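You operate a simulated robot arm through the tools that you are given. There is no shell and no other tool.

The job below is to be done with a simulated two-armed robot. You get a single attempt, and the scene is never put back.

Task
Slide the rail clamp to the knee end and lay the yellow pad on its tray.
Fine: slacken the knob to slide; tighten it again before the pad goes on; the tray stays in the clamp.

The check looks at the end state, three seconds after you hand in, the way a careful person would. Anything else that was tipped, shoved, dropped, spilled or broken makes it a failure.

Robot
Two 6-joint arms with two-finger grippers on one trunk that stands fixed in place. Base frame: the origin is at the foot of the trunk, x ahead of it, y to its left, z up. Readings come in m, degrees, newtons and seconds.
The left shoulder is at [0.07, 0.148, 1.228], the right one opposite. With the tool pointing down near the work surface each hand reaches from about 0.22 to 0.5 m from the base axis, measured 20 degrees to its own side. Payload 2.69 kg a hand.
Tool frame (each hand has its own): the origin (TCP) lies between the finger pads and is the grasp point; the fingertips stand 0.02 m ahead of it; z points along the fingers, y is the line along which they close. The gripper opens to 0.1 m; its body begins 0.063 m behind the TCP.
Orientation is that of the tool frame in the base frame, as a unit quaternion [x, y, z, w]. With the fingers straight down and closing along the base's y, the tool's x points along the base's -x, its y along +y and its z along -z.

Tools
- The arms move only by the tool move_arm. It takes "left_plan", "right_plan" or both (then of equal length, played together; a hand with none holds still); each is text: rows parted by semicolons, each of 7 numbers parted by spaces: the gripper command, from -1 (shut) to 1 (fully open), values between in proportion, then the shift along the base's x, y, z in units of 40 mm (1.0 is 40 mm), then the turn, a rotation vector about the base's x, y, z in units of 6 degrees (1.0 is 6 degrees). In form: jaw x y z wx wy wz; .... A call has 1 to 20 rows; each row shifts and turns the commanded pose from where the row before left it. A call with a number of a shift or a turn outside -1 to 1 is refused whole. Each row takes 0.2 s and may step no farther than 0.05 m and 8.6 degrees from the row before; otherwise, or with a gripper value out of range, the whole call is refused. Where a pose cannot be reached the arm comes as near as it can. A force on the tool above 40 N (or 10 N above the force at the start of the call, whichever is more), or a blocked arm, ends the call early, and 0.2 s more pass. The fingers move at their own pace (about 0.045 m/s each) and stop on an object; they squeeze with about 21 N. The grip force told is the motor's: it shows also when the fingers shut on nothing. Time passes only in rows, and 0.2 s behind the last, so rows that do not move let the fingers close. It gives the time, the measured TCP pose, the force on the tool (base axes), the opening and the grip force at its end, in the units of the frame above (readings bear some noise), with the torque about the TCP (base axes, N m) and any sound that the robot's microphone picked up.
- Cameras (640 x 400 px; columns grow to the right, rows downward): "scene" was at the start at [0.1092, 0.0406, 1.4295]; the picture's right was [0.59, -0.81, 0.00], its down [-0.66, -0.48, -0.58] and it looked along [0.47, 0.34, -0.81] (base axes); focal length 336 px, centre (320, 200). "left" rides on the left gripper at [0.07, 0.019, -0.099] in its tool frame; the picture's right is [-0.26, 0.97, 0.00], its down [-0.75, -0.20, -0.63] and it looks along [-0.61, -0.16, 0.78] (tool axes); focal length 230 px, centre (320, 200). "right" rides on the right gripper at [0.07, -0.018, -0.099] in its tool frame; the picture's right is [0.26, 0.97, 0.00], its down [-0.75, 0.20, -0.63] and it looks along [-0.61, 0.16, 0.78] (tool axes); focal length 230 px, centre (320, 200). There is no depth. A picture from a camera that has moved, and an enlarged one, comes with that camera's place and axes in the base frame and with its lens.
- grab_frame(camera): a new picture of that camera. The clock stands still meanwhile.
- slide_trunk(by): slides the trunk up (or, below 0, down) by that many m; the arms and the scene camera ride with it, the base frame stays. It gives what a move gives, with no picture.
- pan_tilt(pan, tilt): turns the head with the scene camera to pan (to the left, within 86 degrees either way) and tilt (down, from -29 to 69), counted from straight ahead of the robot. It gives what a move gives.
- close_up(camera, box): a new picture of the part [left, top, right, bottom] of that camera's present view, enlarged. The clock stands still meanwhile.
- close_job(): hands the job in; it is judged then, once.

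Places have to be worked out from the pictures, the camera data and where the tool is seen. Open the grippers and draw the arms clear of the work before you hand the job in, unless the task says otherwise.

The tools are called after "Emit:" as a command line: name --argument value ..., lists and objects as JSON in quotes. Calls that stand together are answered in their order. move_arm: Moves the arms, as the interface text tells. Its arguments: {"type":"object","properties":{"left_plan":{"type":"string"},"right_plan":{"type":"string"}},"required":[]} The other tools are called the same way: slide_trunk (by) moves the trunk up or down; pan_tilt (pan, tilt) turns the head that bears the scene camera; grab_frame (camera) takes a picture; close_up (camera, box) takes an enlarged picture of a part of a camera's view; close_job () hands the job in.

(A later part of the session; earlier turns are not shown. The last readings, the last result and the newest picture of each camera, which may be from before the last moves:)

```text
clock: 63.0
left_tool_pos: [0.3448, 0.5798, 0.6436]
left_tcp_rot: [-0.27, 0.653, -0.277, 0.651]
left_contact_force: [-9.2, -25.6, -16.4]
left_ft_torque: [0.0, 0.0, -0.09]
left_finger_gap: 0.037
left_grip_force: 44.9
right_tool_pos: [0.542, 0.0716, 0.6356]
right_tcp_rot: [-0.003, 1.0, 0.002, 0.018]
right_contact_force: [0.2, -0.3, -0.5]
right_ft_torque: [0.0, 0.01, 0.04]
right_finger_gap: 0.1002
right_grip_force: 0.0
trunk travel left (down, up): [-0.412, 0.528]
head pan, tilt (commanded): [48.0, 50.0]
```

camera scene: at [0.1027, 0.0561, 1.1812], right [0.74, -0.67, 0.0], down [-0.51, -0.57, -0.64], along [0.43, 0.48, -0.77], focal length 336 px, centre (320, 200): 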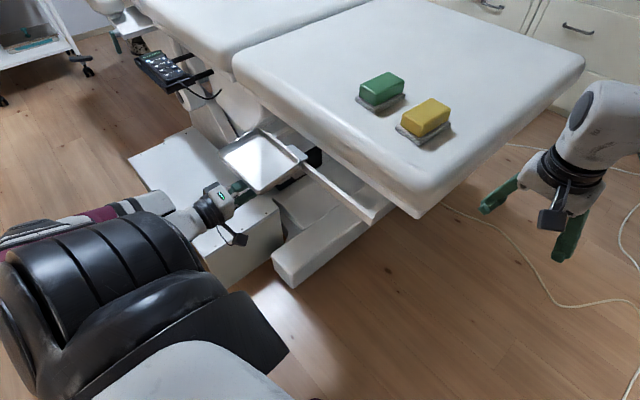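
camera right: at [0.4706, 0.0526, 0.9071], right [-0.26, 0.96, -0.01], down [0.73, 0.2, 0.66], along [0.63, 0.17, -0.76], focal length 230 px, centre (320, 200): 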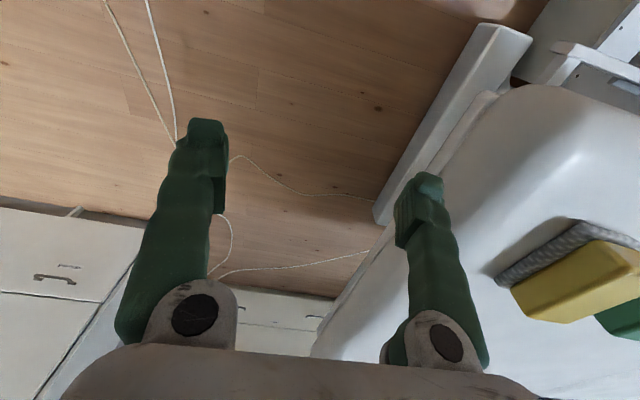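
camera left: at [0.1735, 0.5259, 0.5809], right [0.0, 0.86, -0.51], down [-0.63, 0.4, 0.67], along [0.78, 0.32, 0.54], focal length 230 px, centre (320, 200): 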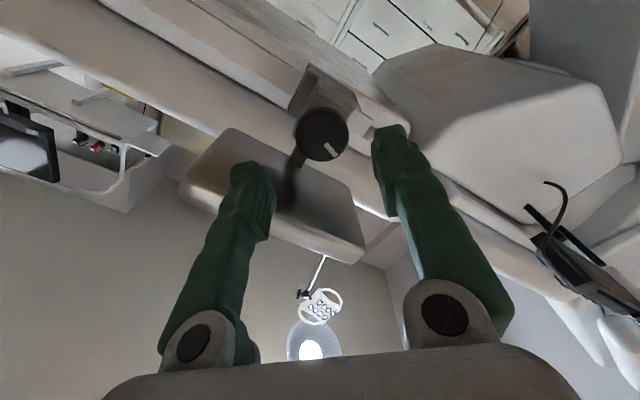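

Force rose to −26 N in y at y≈0.580: the clamp has met the knee-end stop. I relax the push a little and check visually.

Emit:
move_arm --left_plan "-1 -0.04 -0.06 -0.04 0 0 0; -1 0 0 0 0 0 0"

Emit:
close_up --camera "scene" --box '[200, 60, 340, 160]'

Emit:
close_up --camera "left" --box '[200, 20, 440, 260]'

```text
clock: 63.6
left_tool_pos: [0.3447, 0.5789, 0.6435]
left_tcp_rot: [-0.272, 0.651, -0.276, 0.652]
left_contact_force: [16.3, -6.6, 1.5]
left_ft_torque: [0.01, 0.8, -0.98]
left_finger_gap: 0.0367
left_grip_force: 45.4
right_tool_pos: [0.5444, 0.0708, 0.6351]
right_tcp_rot: [-0.004, 1.0, 0.003, 0.017]
right_contact_force: [-0.4, -0.4, 1.0]
right_ft_torque: [0.01, -0.02, -0.02]
right_finger_gap: 0.1001
right_grip_force: 0.1
trunk travel left (down, up): [-0.412, 0.528]
head pan, tilt (commanded): [48.0, 50.0]
```

```text
4.00 times, centred on (270, 110) of scene
camera zoom: at [0.1051, 0.0533, 1.0614], right [0.74, -0.67, 0.0], down [-0.52, -0.57, -0.64], along [0.43, 0.48, -0.77], focal length 1343 px, centre (520, 560)
```

zoom: 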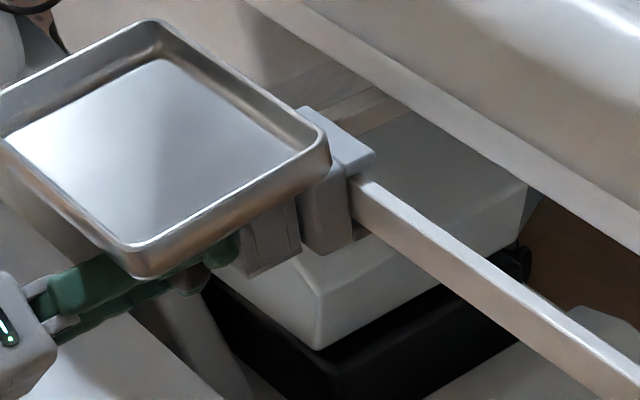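

```text
1.67 times, centred on (320, 140) of left
camera zoom: at [0.2447, 0.5407, 0.5809], right [0.0, 0.86, -0.51], down [-0.63, 0.4, 0.67], along [0.78, 0.32, 0.54], focal length 384 px, centre (320, 300)
```

zoom: 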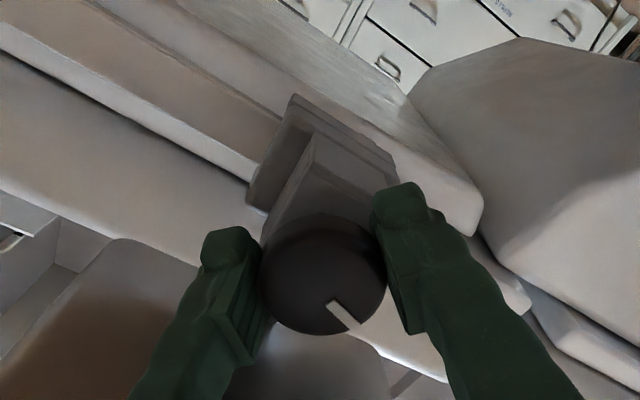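

The clamp sits against the knee-end post. Now I tighten: turn clockwise (positive about x) in small steps, watching torque and drift.

Emit:
move_arm --left_plan "-1 0.04 0 0 0.8 0 0; -1 0.03 0 0 0.8 0 0; -1 0 0 0 0.8 0 0; -1 0 0 0 0 0 0"

```text
clock: 64.6
left_tool_pos: [0.3442, 0.5785, 0.6439]
left_tcp_rot: [-0.19, 0.681, -0.191, 0.681]
left_contact_force: [6.4, 3.0, 12.6]
left_ft_torque: [0.07, -0.3, 0.86]
left_finger_gap: 0.0368
left_grip_force: 45.3
right_tool_pos: [0.5431, 0.071, 0.6358]
right_tcp_rot: [-0.003, 1.0, 0.002, 0.017]
right_contact_force: [0.3, -0.2, 0.8]
right_ft_torque: [-0.03, -0.02, -0.03]
right_finger_gap: 0.1001
right_grip_force: 0.1
trunk travel left (down, up): [-0.412, 0.528]
head pan, tilt (commanded): [48.0, 50.0]
```

Turning fine (roll −45° → −31°). I continue to about 0°.

Emit:
move_arm --left_plan "-1 0 0 0.03 0.8 0 0; -1 0 0 0.02 0.8 0 0; -1 0 0 0 0.8 0 0; -1 0 0 0 0.8 0 0; -1 0 0 0 0.8 0 0; -1 0 0 0 0.8 0 0; -1 0 0 0 0 0 0"

Emit:
close_up --camera "left" --box '[200, 20, 440, 260]'

```text
clock: 66.2
left_tool_pos: [0.3439, 0.5794, 0.6433]
left_tcp_rot: [-0.013, 0.708, -0.017, 0.706]
left_contact_force: [-0.1, -2.6, -3.6]
left_ft_torque: [0.0, 0.37, 0.04]
left_finger_gap: 0.0369
left_grip_force: 45.2
right_tool_pos: [0.5433, 0.0717, 0.6347]
right_tcp_rot: [-0.004, 1.0, 0.0, 0.017]
right_contact_force: [0.4, 0.4, 0.3]
right_ft_torque: [0.0, 0.0, -0.02]
right_finger_gap: 0.1001
right_grip_force: 0.1
trunk travel left (down, up): [-0.412, 0.528]
head pan, tilt (commanded): [48.0, 50.0]
```

```text
1.67 times, centred on (320, 140) of left
camera zoom: at [0.2445, 0.5937, 0.5725], right [0.0, 0.98, 0.22], down [-0.63, -0.17, 0.76], along [0.78, -0.14, 0.61], focal length 384 px, centre (320, 300)
```

zoom: 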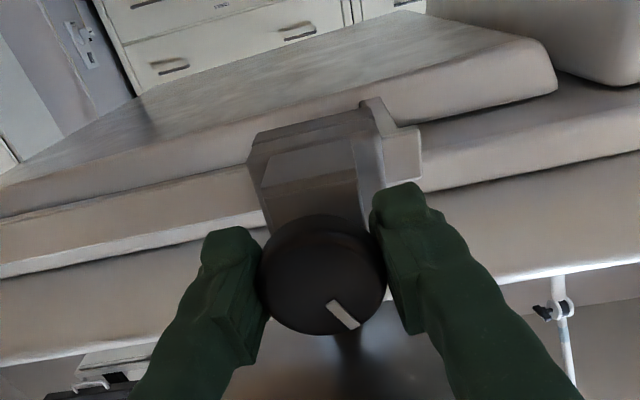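

No drift so far; the pointer is still ~26° short of its original upright (tight) position. I continue in small steps.

Emit:
move_arm --left_plan "-1 0 0 0 0.7 0 0; -1 0 0 0 0.7 0 0; -1 0 0 0 0 0 0"

```text
clock: 67.0
left_tool_pos: [0.3439, 0.5803, 0.6431]
left_tcp_rot: [0.037, 0.707, 0.035, 0.705]
left_contact_force: [-0.5, -2.5, -7.0]
left_ft_torque: [0.02, 0.3, 0.08]
left_finger_gap: 0.0368
left_grip_force: 44.3
right_tool_pos: [0.542, 0.0712, 0.6365]
right_tcp_rot: [-0.004, 1.0, 0.001, 0.016]
right_contact_force: [-0.8, 0.5, -0.7]
right_ft_torque: [0.02, -0.02, -0.01]
right_finger_gap: 0.1
right_grip_force: 0.1
trunk travel left (down, up): [-0.412, 0.528]
head pan, tilt (commanded): [48.0, 50.0]
```

Roll is now about +6° and loads are small. Two more small steps.

Emit:
move_arm --left_plan "-1 0 0 0 0.7 0 0; -1 0 0 0 0.7 0 0; -1 0 0 0 0 0 0"

```text
clock: 67.8
left_tool_pos: [0.3444, 0.5806, 0.6432]
left_tcp_rot: [0.089, 0.703, 0.087, 0.701]
left_contact_force: [-1.6, 0.7, -8.5]
left_ft_torque: [0.03, -0.02, -0.02]
left_finger_gap: 0.037
left_grip_force: 45.4
right_tool_pos: [0.5436, 0.072, 0.635]
right_tcp_rot: [-0.004, 1.0, 0.0, 0.018]
right_contact_force: [0.4, -0.3, 0.9]
right_ft_torque: [0.01, 0.01, 0.01]
right_finger_gap: 0.1002
right_grip_force: 0.1
trunk travel left (down, up): [-0.412, 0.528]
head pan, tilt (commanded): [48.0, 50.0]
```

Roll ≈ +14°, still in reach. I continue to bring the pointer upright.

Emit:
move_arm --left_plan "-1 0 0 -0.01 0.7 0 0; -1 0 0 -0.01 0.7 0 0; -1 0 0 0 0 0 0"

Emit:
close_up --camera "left" --box '[200, 20, 440, 260]'

```text
clock: 68.6
left_tool_pos: [0.3441, 0.5805, 0.6425]
left_tcp_rot: [0.14, 0.694, 0.139, 0.693]
left_contact_force: [-0.1, 5.2, -0.6]
left_ft_torque: [-0.01, 0.42, 0.34]
left_finger_gap: 0.0366
left_grip_force: 45.3
right_tool_pos: [0.5412, 0.0723, 0.6368]
right_tcp_rot: [-0.004, 1.0, 0.0, 0.017]
right_contact_force: [0.1, -0.4, -0.1]
right_ft_torque: [0.0, 0.0, -0.01]
right_finger_gap: 0.0998
right_grip_force: 0.0
trunk travel left (down, up): [-0.412, 0.528]
head pan, tilt (commanded): [48.0, 50.0]
```

```text
1.67 times, centred on (320, 140) of left
camera zoom: at [0.2447, 0.6226, 0.5858], right [0.0, 0.79, 0.61], down [-0.63, -0.47, 0.62], along [0.78, -0.38, 0.5], focal length 384 px, centre (320, 300)
```

zoom: 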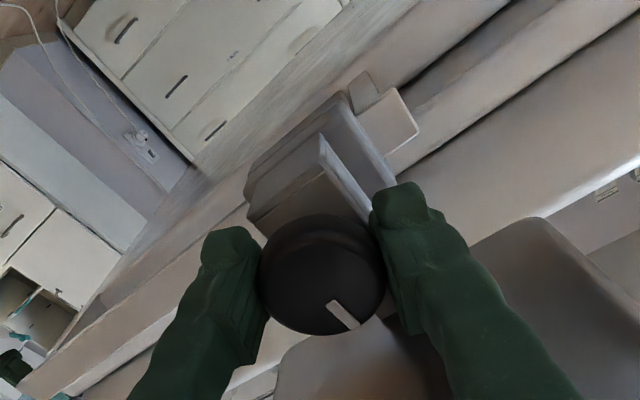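

The knob still follows; the pointer is now close to upright. I turn a bit further to make sure it is back to tight and look for resistance.

Emit:
move_arm --left_plan "-1 0 0 0 0.5 0 0; -1 0 0 0 0.5 0 0; -1 0 0 0 0 0 0"

Emit:
close_up --camera "left" --box '[200, 20, 440, 260]'

```text
clock: 69.4
left_tool_pos: [0.3445, 0.5792, 0.6432]
left_tcp_rot: [0.175, 0.685, 0.174, 0.685]
left_contact_force: [-0.2, 10.2, 3.2]
left_ft_torque: [-0.73, -0.47, -0.08]
left_finger_gap: 0.0366
left_grip_force: 45.3
right_tool_pos: [0.5422, 0.0714, 0.6368]
right_tcp_rot: [-0.004, 1.0, 0.0, 0.018]
right_contact_force: [0.1, -0.4, 1.0]
right_ft_torque: [-0.03, -0.02, -0.03]
right_finger_gap: 0.1
right_grip_force: 0.0
trunk travel left (down, up): [-0.412, 0.528]
head pan, tilt (commanded): [48.0, 50.0]
```

```text
1.67 times, centred on (320, 140) of left
camera zoom: at [0.245, 0.6285, 0.59], right [0.0, 0.72, 0.69], down [-0.63, -0.53, 0.56], along [0.78, -0.43, 0.46], focal length 384 px, centre (320, 300)
```

zoom: 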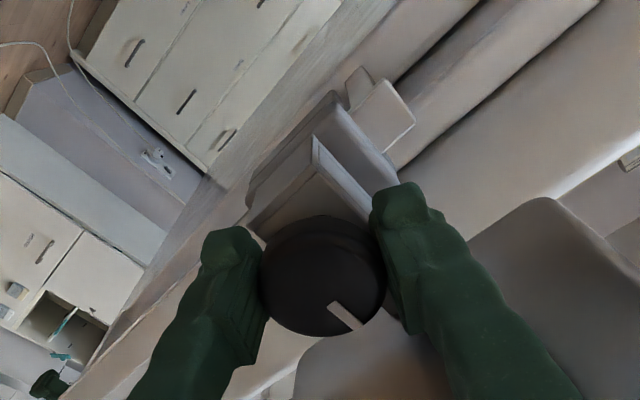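

Now there's a −0.73 N·m reaction about x: the knob is tight. I open the fingers and back straight out, then inspect.

Emit:
move_arm --left_plan "0.2 0 0 0 0 0 0; 0.2 0 0 0 0 0 0; 0.2 0 0 0 0 0 0"

Emit:
move_arm --left_plan "0.2 -0.3 0 0 0 0 0; 0.2 -0.5 0 0 0 0 0; 0.2 -0.5 0 0 0 0 0; 0.2 -0.5 0 0 0 0 0; 0.2 0 0 0 0 0 0"

Emit:
grab_frame --camera "left"

Emit:
grab_frame --camera "scene"

```text
clock: 70.2
left_tool_pos: [0.3452, 0.579, 0.6435]
left_tcp_rot: [0.177, 0.686, 0.174, 0.684]
left_contact_force: [0.0, 0.8, -0.3]
left_ft_torque: [0.0, 0.01, -0.01]
left_finger_gap: 0.06
left_grip_force: 0.1
right_tool_pos: [0.5429, 0.0717, 0.636]
right_tcp_rot: [-0.004, 1.0, 0.001, 0.018]
right_contact_force: [0.6, -0.2, -0.5]
right_ft_torque: [0.03, 0.02, -0.03]
right_finger_gap: 0.1001
right_grip_force: 0.0
trunk travel left (down, up): [-0.412, 0.528]
head pan, tilt (commanded): [48.0, 50.0]
```

```text
clock: 71.4
left_tool_pos: [0.2723, 0.5819, 0.6419]
left_tcp_rot: [0.177, 0.685, 0.173, 0.685]
left_contact_force: [-0.7, -0.8, -0.1]
left_ft_torque: [0.02, -0.01, 0.03]
left_finger_gap: 0.0599
left_grip_force: 0.1
right_tool_pos: [0.5419, 0.071, 0.6361]
right_tcp_rot: [-0.003, 1.0, 0.001, 0.018]
right_contact_force: [-0.2, -0.2, 0.0]
right_ft_torque: [0.01, -0.03, 0.02]
right_finger_gap: 0.0999
right_grip_force: 0.1
trunk travel left (down, up): [-0.412, 0.528]
head pan, tilt (commanded): [48.0, 50.0]
```

```text
taken
camera left: at [0.1725, 0.6306, 0.5888], right [0.0, 0.72, 0.69], down [-0.63, -0.53, 0.56], along [0.78, -0.44, 0.45], focal length 230 px, centre (320, 200)
```

left: 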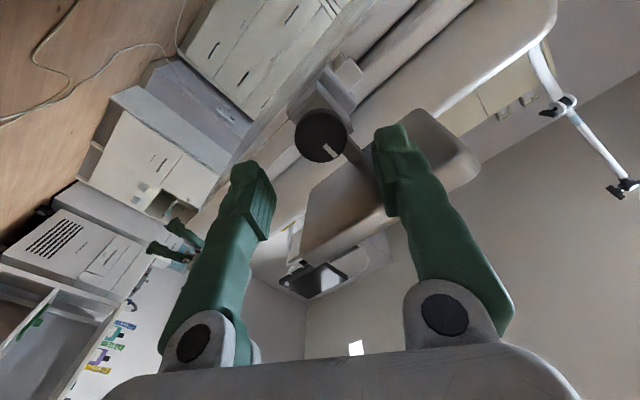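

```text
taken
camera scene: at [0.1021, 0.0549, 1.0614], right [0.74, -0.67, 0.0], down [-0.51, -0.57, -0.64], along [0.43, 0.48, -0.77], focal length 336 px, centre (320, 200)
```

scene: 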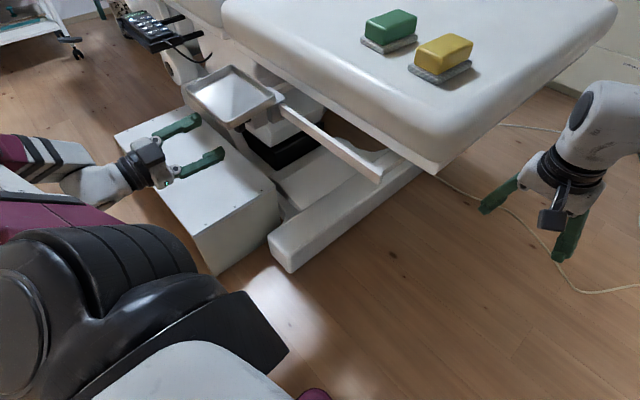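

Knob pointer is back in line with the tray's neck (upright) and the clamp sits at the knee end. Now I study the yellow pad before fetching it.

Emit:
close_up --camera "scene" --box '[340, 0, 500, 100]'

Emit:
close_up --camera "scene" --box '[160, 40, 340, 180]'

```text
4.00 times, centred on (420, 50) of scene
camera zoom: at [0.1021, 0.0549, 1.0614], right [0.74, -0.67, 0.0], down [-0.51, -0.57, -0.64], along [0.43, 0.48, -0.77], focal length 1343 px, centre (-80, 800)
```

zoom: 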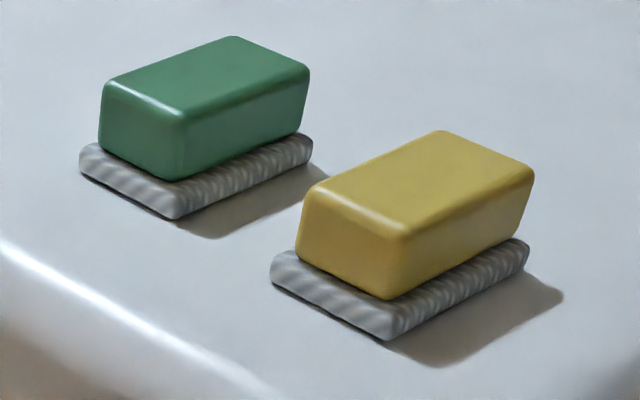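

```text
2.86 times, centred on (250, 110) of scene
camera zoom: at [0.1021, 0.0549, 1.0614], right [0.74, -0.67, 0.0], down [-0.51, -0.57, -0.64], along [0.43, 0.48, -0.77], focal length 960 px, centre (520, 457)
```

zoom: 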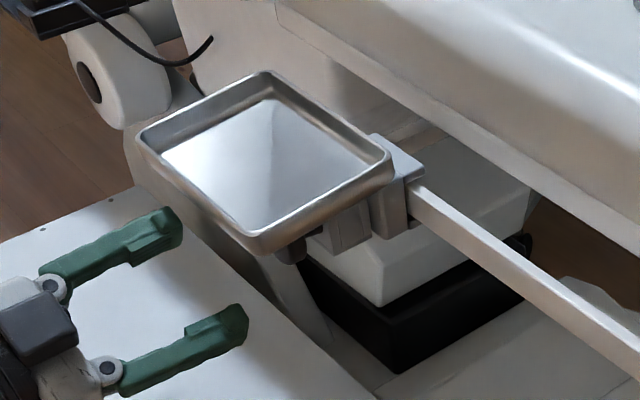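

The yellow pad: block top ≈ 0.077 (x) × 0.045 (y) m centred near [0.588, 0.3075], top z≈0.82, on a grey felt base ~0.085×0.06; couch top z≈0.78. Tray now spans x≈0.295–0.404, y≈0.51–0.655. First I back the left hand away from the tray and undo the roll.

Emit:
move_arm --left_plan "0.2 -0.5 0 0 0 0 0; 0.2 -0.4 0 0 -0.9 0 0; 0.2 0 -0.2 0 -0.9 0 0; 0.2 0 -0.3 0 -0.9 0 0; 0.2 0 -0.3 0 -0.9 0 0; 0.2 0 -0.3 0 -0.9 0 0; 0.2 0 0 0 0 0 0"

```text
clock: 73.0
left_tool_pos: [0.2345, 0.5383, 0.6415]
left_tcp_rot: [0.011, 0.708, 0.01, 0.706]
left_contact_force: [0.1, 0.8, 0.5]
left_ft_torque: [-0.02, 0.03, 0.0]
left_finger_gap: 0.0603
left_grip_force: 0.2
left hand out of reach, approached as far as the arm can: row 1
right_tool_pos: [0.5433, 0.0708, 0.636]
right_tcp_rot: [-0.003, 1.0, 0.001, 0.017]
right_contact_force: [-0.4, -0.7, 0.4]
right_ft_torque: [-0.02, 0.03, 0.01]
right_finger_gap: 0.1
right_grip_force: 0.0
trunk travel left (down, up): [-0.412, 0.528]
head pan, tilt (commanded): [48.0, 50.0]
```

Clear of the tray at x=0.235. I raise the trunk 0.2 m.

Emit:
slide_trunk --by 0.2

Emit:
move_arm --left_plan "0.5 0 -0.2 0 0 0.9 0; 0.5 0 -0.3 0 0 0.9 0; 0.5 0 -0.3 0 0 0.9 0; 0.5 0 -0.3 0 0 0.9 0; 0.5 0 -0.3 0 0 0.9 0; 0.5 0 -0.3 0 0 0.9 0; 0.5 0 -0.3 0 0 0.9 0; 0.5 0 -0.3 0 0 0.9 0; 0.5 0 0 0 0 0 0"

Emit:
grab_frame --camera "scene"

```text
clock: 75.1
left_tool_pos: [0.2343, 0.5385, 0.8419]
left_tcp_rot: [0.011, 0.708, 0.01, 0.707]
left_contact_force: [-0.9, -0.2, -0.1]
left_ft_torque: [0.0, 0.0, 0.01]
left_finger_gap: 0.0599
left_grip_force: 0.0
right_tool_pos: [0.5428, 0.0706, 0.8359]
right_tcp_rot: [-0.004, 1.0, 0.001, 0.017]
right_contact_force: [0.1, -0.6, -0.6]
right_ft_torque: [0.0, 0.0, -0.04]
right_finger_gap: 0.1
right_grip_force: 0.1
trunk travel left (down, up): [-0.612, 0.328]
head pan, tilt (commanded): [48.0, 50.0]
```

```text
clock: 77.1
left_tool_pos: [0.2759, 0.4745, 0.7525]
left_tcp_rot: [0.015, 0.918, 0.002, 0.396]
left_contact_force: [0.5, 0.3, -0.4]
left_ft_torque: [0.0, 0.0, 0.01]
left_finger_gap: 0.0752
left_grip_force: 0.1
left hand out of reach, approached as far as the arm can: row 1, 2, 3, 4, 5, 6, 7, 8
right_tool_pos: [0.5431, 0.0708, 0.8373]
right_tcp_rot: [-0.003, 1.0, 0.001, 0.018]
right_contact_force: [-0.2, -0.6, -0.9]
right_ft_torque: [0.03, -0.01, 0.0]
right_finger_gap: 0.0998
right_grip_force: 0.0
trunk travel left (down, up): [-0.612, 0.328]
head pan, tilt (commanded): [48.0, 50.0]
```

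```text
taken
camera scene: at [0.1016, 0.055, 1.2615], right [0.74, -0.67, 0.0], down [-0.51, -0.57, -0.64], along [0.43, 0.48, -0.77], focal length 336 px, centre (320, 200)
```

scene: 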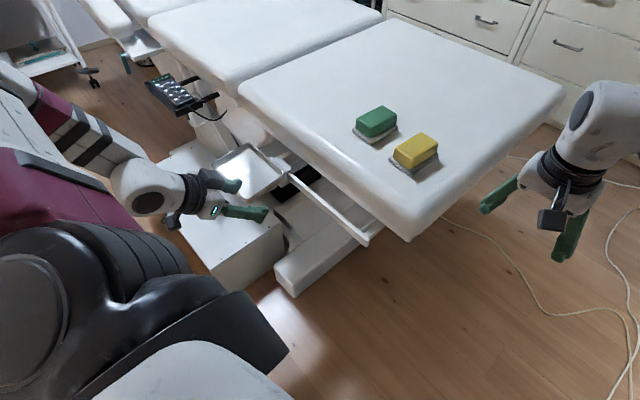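

Orientation is now 47° lean; position drifted toward x=0.276, y=0.4745, z=0.7525 without contact. I move right and up, away from the tray, before going over the couch.

Emit:
move_arm --left_plan "0.5 0.1 -0.6 0.4 0 0 0; 0.5 0.2 -0.6 0.5 0 0 0; 0.5 0.3 -0.6 0.5 0 0 0; 0.5 0.3 -0.6 0.5 0 0 0; 0.5 0.3 -0.5 0.5 0 0 0; 0.5 0.3 -0.4 0.5 0 0 0; 0.5 0.3 -0.3 0.4 0 0 0; 0.5 0 0 0 0 0 0"

Emit:
grab_frame --camera "left"

```text
clock: 78.9
left_tool_pos: [0.3859, 0.4513, 0.8054]
left_tcp_rot: [0.015, 0.918, 0.002, 0.397]
left_contact_force: [0.1, 0.2, 0.5]
left_ft_torque: [-0.01, 0.02, 0.01]
left_finger_gap: 0.0749
left_grip_force: 0.1
left hand out of reach, approached as far as the arm can: row 1, 2, 3, 4, 5, 6, 7
right_tool_pos: [0.5422, 0.0713, 0.8365]
right_tcp_rot: [-0.004, 1.0, 0.0, 0.018]
right_contact_force: [-0.1, -0.9, -1.2]
right_ft_torque: [-0.03, -0.01, 0.02]
right_finger_gap: 0.1001
right_grip_force: 0.1
trunk travel left (down, up): [-0.612, 0.328]
head pan, tilt (commanded): [48.0, 50.0]
```

```text
taken
camera left: at [0.2664, 0.4709, 0.8215], right [0.2, 0.96, 0.2], down [0.05, -0.22, 0.97], along [0.98, -0.19, -0.09], focal length 230 px, centre (320, 200)
```

left: 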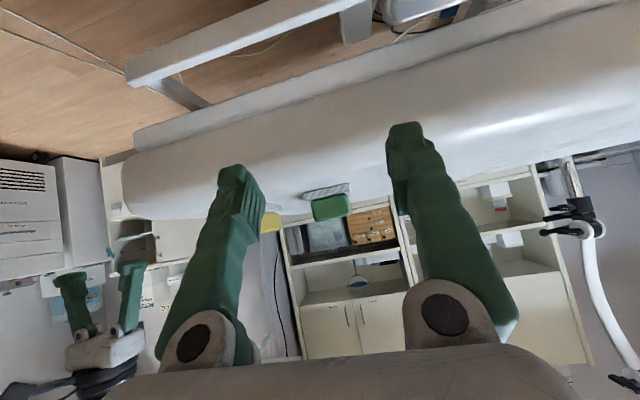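

Raising the hand is limited near the shoulder, so I gain height by raising the trunk 0.1 m instead, then go forward over the couch toward the pad.

Emit:
slide_trunk --by 0.1

Emit:
move_arm --left_plan "0.5 0.5 -0.3 0 0 0 0; 0.5 0.5 -0.4 0 0 0 0; 0.5 0.5 -0.5 0 0 0 0; 0.5 0.5 -0.5 0 0 0 0; 0.5 0.5 -0.5 0 0 0 0; 0.5 0.4 -0.5 0 0 0 0; 0.5 0.3 -0.5 0 0 0 0; 0.5 0.3 -0.4 0 0 0 0; 0.5 0 0 0 0 0 0"

Emit:
grab_frame --camera "left"

Emit:
grab_frame --camera "scene"

```text
clock: 80.3
left_tool_pos: [0.3855, 0.4509, 0.9037]
left_tcp_rot: [0.014, 0.918, 0.003, 0.397]
left_contact_force: [-0.5, 0.8, 0.3]
left_ft_torque: [0.02, 0.0, 0.02]
left_finger_gap: 0.0749
left_grip_force: 0.2
right_tool_pos: [0.5436, 0.0726, 0.9354]
right_tcp_rot: [-0.004, 1.0, 0.001, 0.018]
right_contact_force: [-0.1, 0.0, -0.3]
right_ft_torque: [-0.02, 0.03, 0.0]
right_finger_gap: 0.1002
right_grip_force: 0.1
trunk travel left (down, up): [-0.712, 0.228]
head pan, tilt (commanded): [48.0, 50.0]
```

```text
clock: 82.3
left_tool_pos: [0.472, 0.3746, 0.9428]
left_tcp_rot: [0.013, 0.918, 0.002, 0.397]
left_contact_force: [-0.3, 0.0, 0.1]
left_ft_torque: [0.0, 0.01, 0.01]
left_finger_gap: 0.0747
left_grip_force: 0.0
left hand out of reach, approached as far as the arm can: row 4, 5, 6, 7, 8
right_tool_pos: [0.5432, 0.0709, 0.9354]
right_tcp_rot: [-0.003, 1.0, 0.001, 0.017]
right_contact_force: [-0.2, 0.8, -0.4]
right_ft_torque: [0.02, -0.02, 0.0]
right_finger_gap: 0.1
right_grip_force: 0.1
trunk travel left (down, up): [-0.712, 0.228]
head pan, tilt (commanded): [48.0, 50.0]
```

```text
taken
camera left: at [0.3515, 0.3938, 0.9609], right [0.2, 0.96, 0.2], down [0.05, -0.21, 0.98], along [0.98, -0.18, -0.09], focal length 230 px, centre (320, 200)
```

left: 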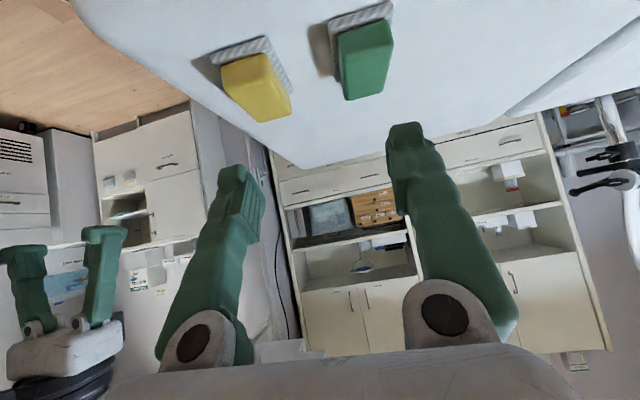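

```text
taken
camera scene: at [0.1022, 0.0549, 1.3614], right [0.74, -0.67, 0.0], down [-0.51, -0.57, -0.64], along [0.43, 0.48, -0.77], focal length 336 px, centre (320, 200)
```

scene: 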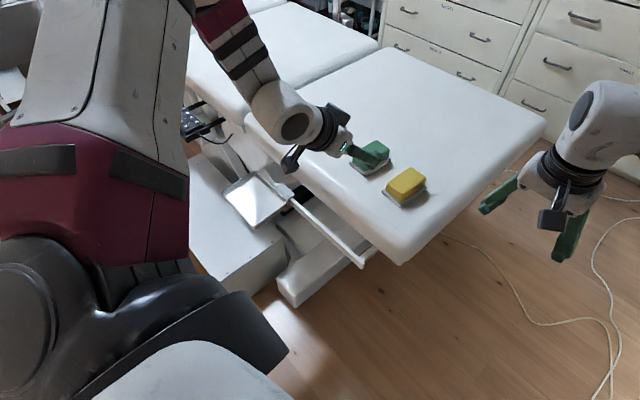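

The inward move is limited at this lean. I reduce the lean to about 17° (more vertical tool) while moving toward the pad, staying high above both pads.

Emit:
move_arm --left_plan "0.5 0.2 -0.1 0.1 0 1 0; 0.5 0.3 -0.2 0 0 1 0; 0.5 0.3 -0.2 0 0 1 0; 0.5 0.3 -0.2 0 0 1 0; 0.5 0.3 -0.2 0 0 1 0; 0.5 0.3 -0.2 0 0 0 0; 0.5 0.3 -0.2 0 0 0 0; 0.5 0 0 0 0 0 0"

Emit:
grab_frame --camera "left"

```text
clock: 84.1
left_tool_pos: [0.4014, 0.3272, 0.9847]
left_tcp_rot: [0.015, 0.989, 0.0, 0.146]
left_contact_force: [-0.7, 0.1, 0.7]
left_ft_torque: [0.0, 0.0, 0.0]
left_finger_gap: 0.0751
left_grip_force: 0.1
left hand out of reach, approached as far as the arm can: row 1, 2, 3, 4, 5, 6, 7
right_tool_pos: [0.5434, 0.0717, 0.9361]
right_tcp_rot: [-0.004, 1.0, 0.001, 0.017]
right_contact_force: [-0.4, 1.1, -0.1]
right_ft_torque: [0.01, -0.02, -0.01]
right_finger_gap: 0.1
right_grip_force: 0.1
trunk travel left (down, up): [-0.712, 0.228]
head pan, tilt (commanded): [48.0, 50.0]
```

```text
taken
camera left: at [0.3063, 0.347, 1.0586], right [0.27, 0.96, 0.08], down [0.53, -0.22, 0.82], along [0.8, -0.18, -0.57], focal length 230 px, centre (320, 200)
```

left: 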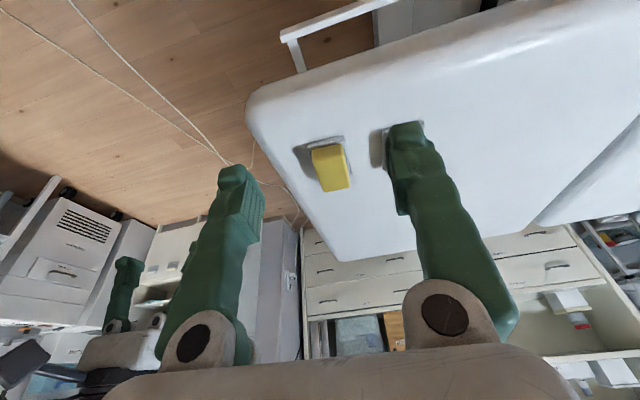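

The wrist isn't extending forward as expected. I look at the left arm's posture with the head before choosing another approach.

Emit:
pan_tilt --pan 65 --tilt 30

Emit:
grab_frame --camera "scene"

Emit:
grab_frame --camera "right"

```text
clock: 84.9
left_tool_pos: [0.4023, 0.3272, 0.9834]
left_tcp_rot: [0.015, 0.989, 0.0, 0.146]
left_contact_force: [-0.6, 0.1, 0.5]
left_ft_torque: [0.05, 0.0, 0.01]
left_finger_gap: 0.0753
left_grip_force: 0.0
right_tool_pos: [0.5421, 0.0711, 0.9371]
right_tcp_rot: [-0.003, 1.0, 0.0, 0.017]
right_contact_force: [0.1, -0.4, -0.1]
right_ft_torque: [0.03, 0.0, -0.02]
right_finger_gap: 0.0999
right_grip_force: 0.1
trunk travel left (down, up): [-0.712, 0.228]
head pan, tilt (commanded): [65.0, 30.0]
```

```text
taken
camera scene: at [0.0889, 0.0795, 1.3909], right [0.91, -0.42, 0.0], down [-0.21, -0.45, -0.87], along [0.37, 0.78, -0.5], focal length 336 px, centre (320, 200)
```

scene: 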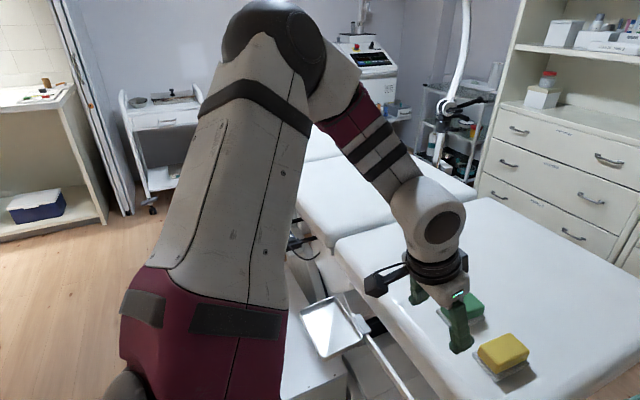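

```text
taken
camera right: at [0.4707, 0.0523, 1.033], right [-0.26, 0.96, -0.01], down [0.73, 0.2, 0.66], along [0.63, 0.17, -0.76], focal length 230 px, centre (320, 200)
```

right: 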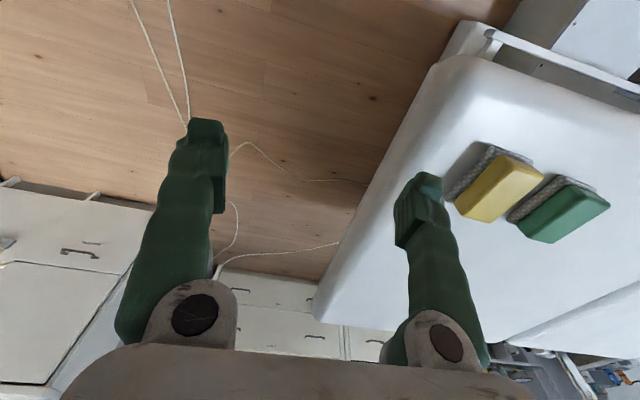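

The elbow is folded high, so the hand is too close/high relative to the shoulder. I'll lower the hand relative to the trunk (it has 0.2 m of free height over the couch) and see if forward reach opens up.

Emit:
move_arm --left_plan "0.5 0 0 -0.5 0 0 0; 0.5 0 0 -0.5 0 0 0; 0.5 0 0 -0.5 0 0 0; 0.5 0 0 -0.5 0 0 0; 0.5 0 0 0 0 0 0"

Emit:
move_arm --left_plan "0.5 0.4 0 0 0 0 0; 0.5 0.4 0 0 0 0 0; 0.5 0 0 0 0 0 0"

```text
clock: 86.1
left_tool_pos: [0.3807, 0.3445, 0.9174]
left_tcp_rot: [0.013, 0.989, -0.002, 0.145]
left_contact_force: [0.6, 1.0, -0.4]
left_ft_torque: [0.02, 0.02, 0.01]
left_finger_gap: 0.0748
left_grip_force: 0.0
left hand out of reach, approached as far as the arm can: row 1, 2, 3, 4
right_tool_pos: [0.543, 0.0714, 0.9359]
right_tcp_rot: [-0.003, 1.0, 0.001, 0.018]
right_contact_force: [0.2, -0.1, 0.8]
right_ft_torque: [-0.02, 0.02, 0.02]
right_finger_gap: 0.0998
right_grip_force: 0.1
trunk travel left (down, up): [-0.712, 0.228]
head pan, tilt (commanded): [65.0, 30.0]
```

```text
clock: 86.9
left_tool_pos: [0.3865, 0.3478, 0.9261]
left_tcp_rot: [0.014, 0.989, 0.0, 0.146]
left_contact_force: [-0.9, 0.0, 0.9]
left_ft_torque: [0.0, -0.03, 0.05]
left_finger_gap: 0.0749
left_grip_force: 0.0
left hand out of reach, approached as far as the arm can: row 1, 2
right_tool_pos: [0.5439, 0.0716, 0.9359]
right_tcp_rot: [-0.004, 1.0, 0.001, 0.017]
right_contact_force: [0.5, -0.5, 0.2]
right_ft_torque: [-0.02, -0.01, 0.01]
right_finger_gap: 0.1
right_grip_force: 0.1
trunk travel left (down, up): [-0.712, 0.228]
head pan, tilt (commanded): [65.0, 30.0]
```

Forward/inward is still blocked. I suspect a tool-roll limit, so I test a small yaw (−18° about z) here in free space and then try moving forward again.

Emit:
move_arm --left_plan "0.5 0 0 0 0 0 -1; 0.5 0 0 0 0 0 -1; 0.5 0 0 0 0 0 -1; 0.5 0.4 0 0 0 0 0; 0.5 0.4 0 0 0 0 0; 0.5 0 0 0 0 0 0"

```text
clock: 88.3
left_tool_pos: [0.34, 0.3158, 0.9337]
left_tcp_rot: [0.169, 0.975, -0.023, 0.145]
left_contact_force: [0.5, -0.1, 0.1]
left_ft_torque: [0.0, 0.02, -0.03]
left_finger_gap: 0.0752
left_grip_force: 0.0
left hand out of reach, approached as far as the arm can: row 1, 2, 3, 4, 5
right_tool_pos: [0.543, 0.0703, 0.937]
right_tcp_rot: [-0.004, 1.0, 0.0, 0.017]
right_contact_force: [0.2, -0.2, -1.6]
right_ft_torque: [0.03, 0.03, 0.0]
right_finger_gap: 0.1001
right_grip_force: 0.0
trunk travel left (down, up): [-0.712, 0.228]
head pan, tilt (commanded): [65.0, 30.0]
```

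Negative yaw made it worse, so positive yaw should help. I yaw back and on to about +24°, moving forward.

Emit:
move_arm --left_plan "0.5 0.2 0 0 0 0 1; 0.5 0.2 0 0 0 0 1; 0.5 0.2 0 0 0 0 1; 0.5 0.2 0 0 0 0 1; 0.5 0.2 0 0 0 0 1; 0.5 0.2 0 0 0 0 1; 0.5 0.2 0 0 0 0 1; 0.5 0 0 0 0 0 0"

```text
clock: 90.1
left_tool_pos: [0.3752, 0.3568, 0.9587]
left_tcp_rot: [-0.192, 0.971, 0.028, 0.143]
left_contact_force: [-0.2, -0.2, 0.3]
left_ft_torque: [0.0, 0.03, 0.03]
left_finger_gap: 0.0749
left_grip_force: 0.0
left hand out of reach, approached as far as the arm can: row 3, 4, 5, 6, 7
right_tool_pos: [0.5424, 0.0717, 0.9371]
right_tcp_rot: [-0.004, 1.0, 0.001, 0.018]
right_contact_force: [0.2, -0.4, -0.4]
right_ft_torque: [-0.02, -0.02, 0.01]
right_finger_gap: 0.1005
right_grip_force: 0.1
trunk travel left (down, up): [-0.712, 0.228]
head pan, tilt (commanded): [65.0, 30.0]
```

The arm folded into an awkward elbow-up posture on the way back. I return the hand to the start-like pose (tool straight down, yaw 0, near x=0.26, y=0.38) clear of the couch to re-establish the good posture.

Emit:
move_arm --left_plan "0.5 -0.3 0.1 -0.2 0 0 -1; 0.5 -0.3 0.1 -0.2 0 0 -1; 0.5 -0.3 0.1 -0.2 0 0 -1; 0.5 -0.3 0.1 -0.2 0 0.9 -0.7; 0.5 -0.3 0 -0.2 0 0.9 0; 0.5 -0.3 0 -0.2 0 0.9 0; 0.5 -0.3 0 -0.2 0 0 0; 0.5 -0.3 0 -0.2 0 0 0; 0.5 0 0 0 0 0 0"

Emit:
grab_frame --camera "scene"

```text
clock: 92.1
left_tool_pos: [0.2779, 0.3714, 0.8926]
left_tcp_rot: [0.0, 1.0, 0.003, 0.004]
left_contact_force: [-0.5, 0.4, 0.5]
left_ft_torque: [-0.03, 0.0, -0.02]
left_finger_gap: 0.0749
left_grip_force: 0.1
right_tool_pos: [0.5426, 0.0709, 0.936]
right_tcp_rot: [-0.004, 1.0, 0.001, 0.017]
right_contact_force: [0.6, -0.1, 0.4]
right_ft_torque: [0.01, -0.03, -0.03]
right_finger_gap: 0.1002
right_grip_force: 0.0
trunk travel left (down, up): [-0.712, 0.228]
head pan, tilt (commanded): [65.0, 30.0]
```

```text
taken
camera scene: at [0.0892, 0.0794, 1.3909], right [0.91, -0.42, 0.0], down [-0.21, -0.45, -0.87], along [0.37, 0.78, -0.5], focal length 336 px, centre (320, 200)
```

scene: 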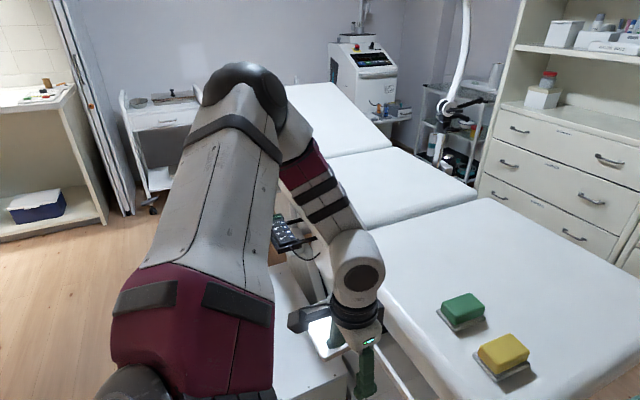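

No limit flags at lean 0 here. By my estimate of the arm, forward reach needs the tool straight down with the wrist at about shoulder height, so I raise the hand slightly and move forward at lean 0.

Emit:
move_arm --left_plan "0.5 0.3 0 0.3 0 0 0; 0.5 0.4 0 0.3 0 0 0; 0.5 0.5 0 0 0 0 0; 0.5 0.5 -0.1 0 0 0 0; 0.5 0 0 0 0 0 0"

```text
clock: 93.3
left_tool_pos: [0.3253, 0.3593, 0.926]
left_tcp_rot: [-0.001, 1.0, 0.005, 0.006]
left_contact_force: [0.1, 0.8, 0.0]
left_ft_torque: [0.02, 0.0, -0.02]
left_finger_gap: 0.0749
left_grip_force: 0.1
left hand out of reach, approached as far as the arm can: row 3, 4
right_tool_pos: [0.5424, 0.0712, 0.9368]
right_tcp_rot: [-0.004, 1.0, 0.001, 0.017]
right_contact_force: [0.4, -0.4, 0.6]
right_ft_torque: [0.03, -0.01, -0.03]
right_finger_gap: 0.1001
right_grip_force: 0.0
trunk travel left (down, up): [-0.712, 0.228]
head pan, tilt (commanded): [65.0, 30.0]
```

Forward is again blocked at the same wrist spot regardless of lean. The interface note says the reach is good well below the shoulder, so I raise the trunk 0.2 m and lower the hand relative to it.

Emit:
slide_trunk --by 0.2

Emit:
move_arm --left_plan "0.5 -0.2 0 -0.6 0 0 0; 0.5 -0.2 0 -0.6 0 0 0; 0.5 0 0 -0.6 0 0 0; 0.5 0 0 -0.6 0 0 0; 0.5 0 0 -0.6 0 0 0; 0.5 0 0 -0.6 0 0 0; 0.5 0 0 -0.6 0 0 0; 0.5 0 0 -0.6 0 0 0; 0.5 0 0 0 0 0 0"

Emit:
grab_frame --camera "scene"

```text
clock: 95.5
left_tool_pos: [0.3256, 0.3599, 1.1256]
left_tcp_rot: [-0.001, 1.0, 0.006, 0.006]
left_contact_force: [0.8, 0.0, -0.5]
left_ft_torque: [-0.01, 0.0, 0.01]
left_finger_gap: 0.075
left_grip_force: 0.1
right_tool_pos: [0.5425, 0.0712, 1.1362]
right_tcp_rot: [-0.003, 1.0, 0.001, 0.018]
right_contact_force: [1.0, 0.1, -0.5]
right_ft_torque: [-0.02, -0.01, 0.01]
right_finger_gap: 0.0999
right_grip_force: 0.0
trunk travel left (down, up): [-0.912, 0.028]
head pan, tilt (commanded): [65.0, 30.0]
```

```text
clock: 97.5
left_tool_pos: [0.2794, 0.3698, 1.0386]
left_tcp_rot: [-0.001, 1.0, 0.004, 0.006]
left_contact_force: [-0.5, -0.5, 0.4]
left_ft_torque: [-0.01, 0.03, 0.02]
left_finger_gap: 0.0752
left_grip_force: 0.1
left hand out of reach, approached as far as the arm can: row 3, 4, 5, 6, 7, 8
right_tool_pos: [0.5441, 0.0717, 1.137]
right_tcp_rot: [-0.003, 1.0, 0.001, 0.018]
right_contact_force: [0.8, -0.6, 0.0]
right_ft_torque: [-0.04, -0.02, -0.02]
right_finger_gap: 0.0998
right_grip_force: 0.1
trunk travel left (down, up): [-0.912, 0.028]
head pan, tilt (commanded): [65.0, 30.0]
```

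```text
taken
camera scene: at [0.0889, 0.0799, 1.5909], right [0.91, -0.42, 0.0], down [-0.21, -0.45, -0.87], along [0.37, 0.78, -0.5], focal length 336 px, centre (320, 200)
```

scene: 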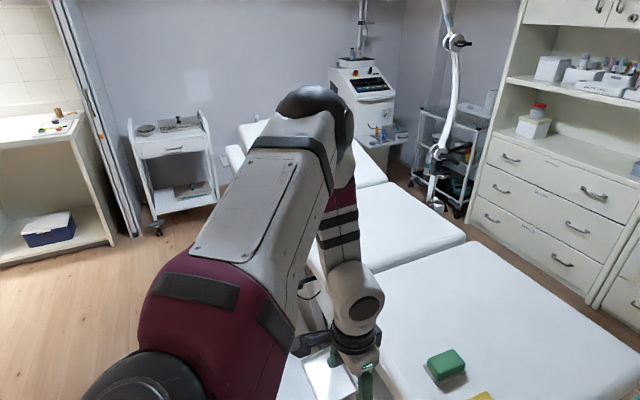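

From the picture, the forearm is now straight in line with the tool (a wrist singularity) – that is what blocks me. By my arm model the way forward is with the wrist a bit above shoulder height, so I raise the hand (free space up here) and extend forward tool-down.

Emit:
move_arm --left_plan "0.5 0 0 0.6 0 0 0; 0.5 0.1 0 0.6 0 0 0; 0.5 0.2 0 0.6 0 0 0; 0.5 0.2 0 0.6 0 0 0; 0.5 0.3 0 0.5 0 0 0; 0.5 0.4 0 0.4 0 0 0; 0.5 0 0 0 0 0 0"

Emit:
move_arm --left_plan "0.5 0.4 -0.1 0 0 0 0; 0.5 0.4 -0.1 0 0 0 0; 0.5 0.4 -0.1 0 0 0 0; 0.5 0.4 -0.1 0 0 0 0; 0.5 0 0 0 0 0 0"

```text
clock: 99.1
left_tool_pos: [0.3258, 0.3716, 1.1702]
left_tcp_rot: [-0.001, 1.0, 0.005, 0.006]
left_contact_force: [0.9, -0.3, 0.4]
left_ft_torque: [0.01, -0.02, -0.01]
left_finger_gap: 0.075
left_grip_force: 0.0
right_tool_pos: [0.543, 0.0709, 1.1365]
right_tcp_rot: [-0.003, 1.0, 0.001, 0.018]
right_contact_force: [-0.1, -0.2, -0.3]
right_ft_torque: [-0.01, -0.01, 0.01]
right_finger_gap: 0.1003
right_grip_force: 0.1
trunk travel left (down, up): [-0.912, 0.028]
head pan, tilt (commanded): [65.0, 30.0]
```

```text
clock: 100.3
left_tool_pos: [0.3445, 0.3435, 1.1796]
left_tcp_rot: [-0.002, 1.0, 0.006, 0.007]
left_contact_force: [-0.1, -0.4, -0.3]
left_ft_torque: [0.02, 0.0, 0.0]
left_finger_gap: 0.0751
left_grip_force: 0.0
left hand out of reach, approached as far as the arm can: row 1, 2, 3, 4
right_tool_pos: [0.5444, 0.0714, 1.1357]
right_tcp_rot: [-0.004, 1.0, 0.001, 0.017]
right_contact_force: [-0.7, 0.2, 0.0]
right_ft_torque: [0.01, 0.01, -0.01]
right_finger_gap: 0.0999
right_grip_force: 0.0
trunk travel left (down, up): [-0.912, 0.028]
head pan, tilt (commanded): [65.0, 30.0]
```

Raising worked; straight-forward is still limited here. The interface's quoted reach is for hand positions further inward (≈20° from the base axis), so I move the hand inward first and then try extending.

Emit:
move_arm --left_plan "0.5 0 -0.6 0 0 0 0; 0.5 0 -0.6 0 0 0 0; 0.5 0 -0.6 0 0 0 0; 0.5 0 -0.6 0 0 0 0; 0.5 0 -0.6 0 0 0 0; 0.5 0 -0.6 0 0 0 0; 0.5 0 0 0 0 0 0"

Emit:
move_arm --left_plan "0.5 0.4 0 0 0 0 0; 0.5 0.4 0 0 0 0 0; 0.5 0.4 0 0 0 0 0; 0.5 0 0 0 0 0 0"

Emit:
grab_frame --camera "scene"

```text
clock: 101.9
left_tool_pos: [0.2905, 0.2738, 1.2082]
left_tcp_rot: [-0.001, 1.0, 0.004, 0.006]
left_contact_force: [-0.4, 0.0, 0.2]
left_ft_torque: [-0.02, 0.01, 0.02]
left_finger_gap: 0.0751
left_grip_force: 0.2
left hand out of reach, approached as far as the arm can: row 1, 2, 3, 4, 5, 6
right_tool_pos: [0.5429, 0.0717, 1.1365]
right_tcp_rot: [-0.003, 1.0, 0.001, 0.017]
right_contact_force: [-0.7, -0.2, -0.3]
right_ft_torque: [-0.01, 0.01, -0.01]
right_finger_gap: 0.1001
right_grip_force: 0.1
trunk travel left (down, up): [-0.912, 0.028]
head pan, tilt (commanded): [65.0, 30.0]
```

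```text
clock: 102.9
left_tool_pos: [0.3236, 0.2961, 1.2149]
left_tcp_rot: [-0.001, 1.0, 0.004, 0.006]
left_contact_force: [1.0, -0.7, -0.2]
left_ft_torque: [0.01, -0.02, -0.01]
left_finger_gap: 0.0749
left_grip_force: 0.0
left hand out of reach, approached as far as the arm can: row 1, 2, 3
right_tool_pos: [0.5425, 0.0701, 1.1363]
right_tcp_rot: [-0.004, 1.0, 0.001, 0.017]
right_contact_force: [0.0, 0.2, -0.3]
right_ft_torque: [-0.02, 0.0, 0.0]
right_finger_gap: 0.1
right_grip_force: 0.1
trunk travel left (down, up): [-0.912, 0.028]
head pan, tilt (commanded): [65.0, 30.0]
```

```text
taken
camera scene: at [0.0886, 0.0795, 1.591], right [0.91, -0.42, 0.0], down [-0.21, -0.45, -0.87], along [0.37, 0.78, -0.5], focal length 336 px, centre (320, 200)
```

scene: 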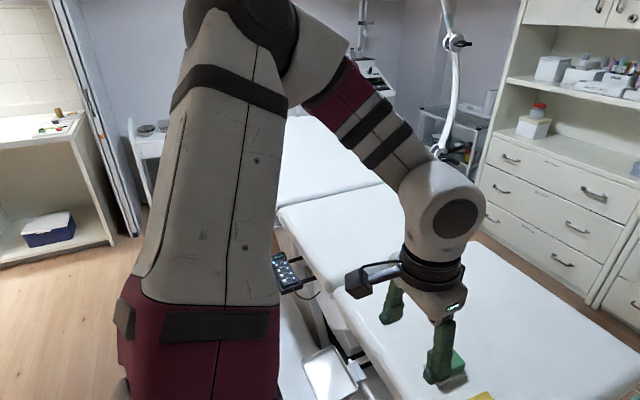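

The elbow is folded up above the shoulder and the wrist is nearly straight; leaning the tool back (fingers toward the robot) should free the wrist while extending. I test that: lean back 24°, then move forward, high above everything.

Emit:
move_arm --left_plan "0.5 0 0 0 0 1 0; 0.5 0 0 0 0 1 0; 0.5 0 0 0 0 1 0; 0.5 0 0 0 0 1 0; 0.5 0 0 0 0 0 0"

Emit:
move_arm --left_plan "0.5 0.5 0 0 0 0 0; 0.5 0.5 0 0 0 0 0; 0.5 0.5 0 0 0 0 0; 0.5 0.5 0 0 0 0 0; 0.5 0 0 0 0 0 0"

```text
clock: 104.1
left_tool_pos: [0.2619, 0.3156, 1.2249]
left_tcp_rot: [-0.001, 0.979, 0.006, -0.202]
left_contact_force: [-1.0, 0.1, 0.4]
left_ft_torque: [-0.03, -0.01, 0.03]
left_finger_gap: 0.075
left_grip_force: 0.0
left hand out of reach, approached as far as the arm can: row 1, 2, 3, 4
right_tool_pos: [0.5429, 0.0708, 1.1357]
right_tcp_rot: [-0.004, 1.0, 0.0, 0.017]
right_contact_force: [0.4, -1.0, -0.4]
right_ft_torque: [-0.02, 0.04, 0.01]
right_finger_gap: 0.1002
right_grip_force: 0.1
trunk travel left (down, up): [-0.912, 0.028]
head pan, tilt (commanded): [65.0, 30.0]
```

```text
clock: 105.3
left_tool_pos: [0.2613, 0.316, 1.225]
left_tcp_rot: [-0.002, 0.98, 0.005, -0.201]
left_contact_force: [-1.0, -0.2, 0.5]
left_ft_torque: [0.02, -0.01, -0.02]
left_finger_gap: 0.0752
left_grip_force: 0.0
left hand out of reach, approached as far as the arm can: row 1, 2, 3, 4
right_tool_pos: [0.5422, 0.0707, 1.1359]
right_tcp_rot: [-0.003, 1.0, 0.001, 0.018]
right_contact_force: [-0.4, 0.4, 0.0]
right_ft_torque: [0.01, -0.01, 0.01]
right_finger_gap: 0.1001
right_grip_force: 0.1
trunk travel left (down, up): [-0.912, 0.028]
head pan, tilt (commanded): [65.0, 30.0]
```

Leaning back didn't help; the limit is in the arm's folded posture. The posture used at the knob (tool level, wrist low) extended well, so I'll retrace into that posture up here in free air: first back to tool-down near [0.23, 0.40, 1.06].

Emit:
move_arm --left_plan "0.5 0 0.3 -0.2 0 -1 0; 0.5 0 0.4 -0.4 0 -1 0; 0.5 -0.1 0.4 -0.5 0 -1 0; 0.5 -0.2 0.4 -0.6 0 -0.9 0; 0.5 -0.2 0.3 -0.6 0 0 0; 0.5 -0.2 0.2 -0.6 0 0 0; 0.5 -0.1 0 -0.6 0 0 0; 0.5 0 0 -0.5 0 0 0; 0.5 0 0 0 0 0 0"

```text
clock: 107.3
left_tool_pos: [0.2603, 0.3667, 1.0584]
left_tcp_rot: [-0.001, 1.0, 0.004, 0.003]
left_contact_force: [0.5, 0.2, -0.2]
left_ft_torque: [0.01, 0.0, 0.0]
left_finger_gap: 0.0751
left_grip_force: 0.1
left hand out of reach, approached as far as the arm can: row 3, 4
right_tool_pos: [0.5419, 0.0727, 1.1364]
right_tcp_rot: [-0.003, 1.0, -0.001, 0.018]
right_contact_force: [-1.1, 0.4, -0.2]
right_ft_torque: [-0.01, -0.02, 0.02]
right_finger_gap: 0.1
right_grip_force: 0.1
trunk travel left (down, up): [-0.912, 0.028]
head pan, tilt (commanded): [65.0, 30.0]
```

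Good. Now I retrace the earlier outbound motion (pitching the tool forward while lowering) at this height.

Emit:
move_arm --left_plan "0.5 -0.4 0.4 0 0 0 0; 0.5 -0.35 0.4 0 0 0 0; 0.5 -0.1 0 -0.3 0 -0.9 0; 0.5 -0.1 0 -0.3 0 -0.9 0; 0.5 -0.1 0 -0.3 0 -0.9 0; 0.5 -0.1 0 -0.3 0 -0.9 0; 0.5 0 0 -0.3 0 -0.9 0; 0.5 0 0 -0.3 0 -0.9 0; 0.5 0 0 -0.3 0 -0.9 0; 0.5 0 0 -0.3 0 -0.9 0; 0.5 0 0 0 0 0 0"

Emit:
move_arm --left_plan "0.5 0 0 0.4 0 -0.8 0; 0.5 0 0 0.4 0 -0.8 0; 0.5 0 0 0.3 0 -0.8 0; 0.5 0 0 0.2 0 -0.8 0; 0.5 0 0 0.2 0 -0.8 0; 0.5 0 0 0 0 -0.8 0; 0.5 0 0 0 0 -0.8 0; 0.5 0 0 0 0 -0.8 0; 0.5 0 0 0 0 0 0"

Emit:
grab_frame --camera "scene"

```text
clock: 109.7
left_tool_pos: [0.2219, 0.4034, 0.9631]
left_tcp_rot: [-0.002, 0.93, 0.004, 0.368]
left_contact_force: [0.4, -0.4, 0.7]
left_ft_torque: [0.0, -0.04, 0.0]
left_finger_gap: 0.0748
left_grip_force: 0.0
left hand out of reach, approached as far as the arm can: row 4, 10
right_tool_pos: [0.5425, 0.0717, 1.1349]
right_tcp_rot: [-0.004, 1.0, 0.0, 0.018]
right_contact_force: [0.4, 0.6, -0.3]
right_ft_torque: [0.01, 0.03, 0.03]
right_finger_gap: 0.0998
right_grip_force: 0.0
trunk travel left (down, up): [-0.912, 0.028]
head pan, tilt (commanded): [65.0, 30.0]
```

```text
clock: 111.7
left_tool_pos: [0.2328, 0.4014, 0.9868]
left_tcp_rot: [-0.004, 0.756, 0.003, 0.654]
left_contact_force: [-0.3, 0.2, 0.6]
left_ft_torque: [-0.02, -0.03, -0.04]
left_finger_gap: 0.075
left_grip_force: 0.0
left hand out of reach, approached as far as the arm can: row 1, 2
right_tool_pos: [0.5429, 0.0709, 1.1365]
right_tcp_rot: [-0.004, 1.0, 0.001, 0.018]
right_contact_force: [-0.2, -0.3, -0.4]
right_ft_torque: [-0.01, -0.02, 0.02]
right_finger_gap: 0.1
right_grip_force: 0.1
trunk travel left (down, up): [-0.912, 0.028]
head pan, tilt (commanded): [65.0, 30.0]
```

```text
taken
camera scene: at [0.0886, 0.0796, 1.591], right [0.91, -0.42, 0.0], down [-0.21, -0.45, -0.87], along [0.37, 0.78, -0.5], focal length 336 px, centre (320, 200)
```

scene: 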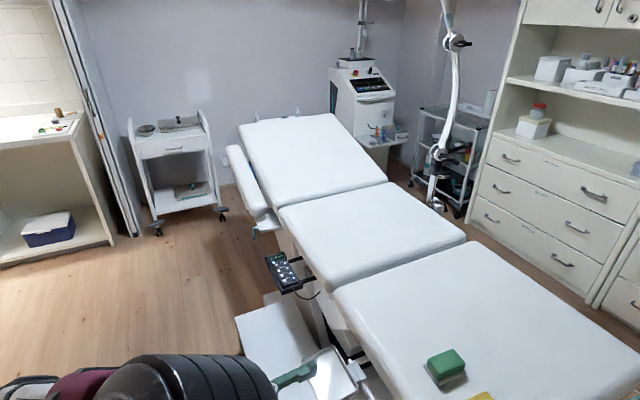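

The arm is now in the other, lower-elbow posture it used at the knob. From here I extend forward (well above the couch, z≈0.99) with the tool nearly level and see how far it goes.

Emit:
move_arm --left_plan "0.5 0.4 0 0 0 0 0; 0.5 0.5 0 0 0 0 0; 0.5 0.5 0 0.1 0 0 0; 0.5 0.5 -0.1 0.1 0 0 0; 0.5 0.5 -0.2 0.1 0 0 0; 0.5 0.5 -0.2 0.1 0 0 0; 0.5 0 0 0 0 0 0"

```text
clock: 113.3
left_tool_pos: [0.3491, 0.3805, 1.0041]
left_tcp_rot: [-0.003, 0.756, 0.002, 0.654]
left_contact_force: [0.1, -0.7, 0.5]
left_ft_torque: [0.01, -0.01, -0.01]
left_finger_gap: 0.0751
left_grip_force: 0.1
right_tool_pos: [0.543, 0.0709, 1.1361]
right_tcp_rot: [-0.004, 1.0, 0.002, 0.018]
right_contact_force: [0.6, 0.2, 0.2]
right_ft_torque: [-0.04, -0.01, -0.03]
right_finger_gap: 0.1001
right_grip_force: 0.0
trunk travel left (down, up): [-0.912, 0.028]
head pan, tilt (commanded): [65.0, 30.0]
```

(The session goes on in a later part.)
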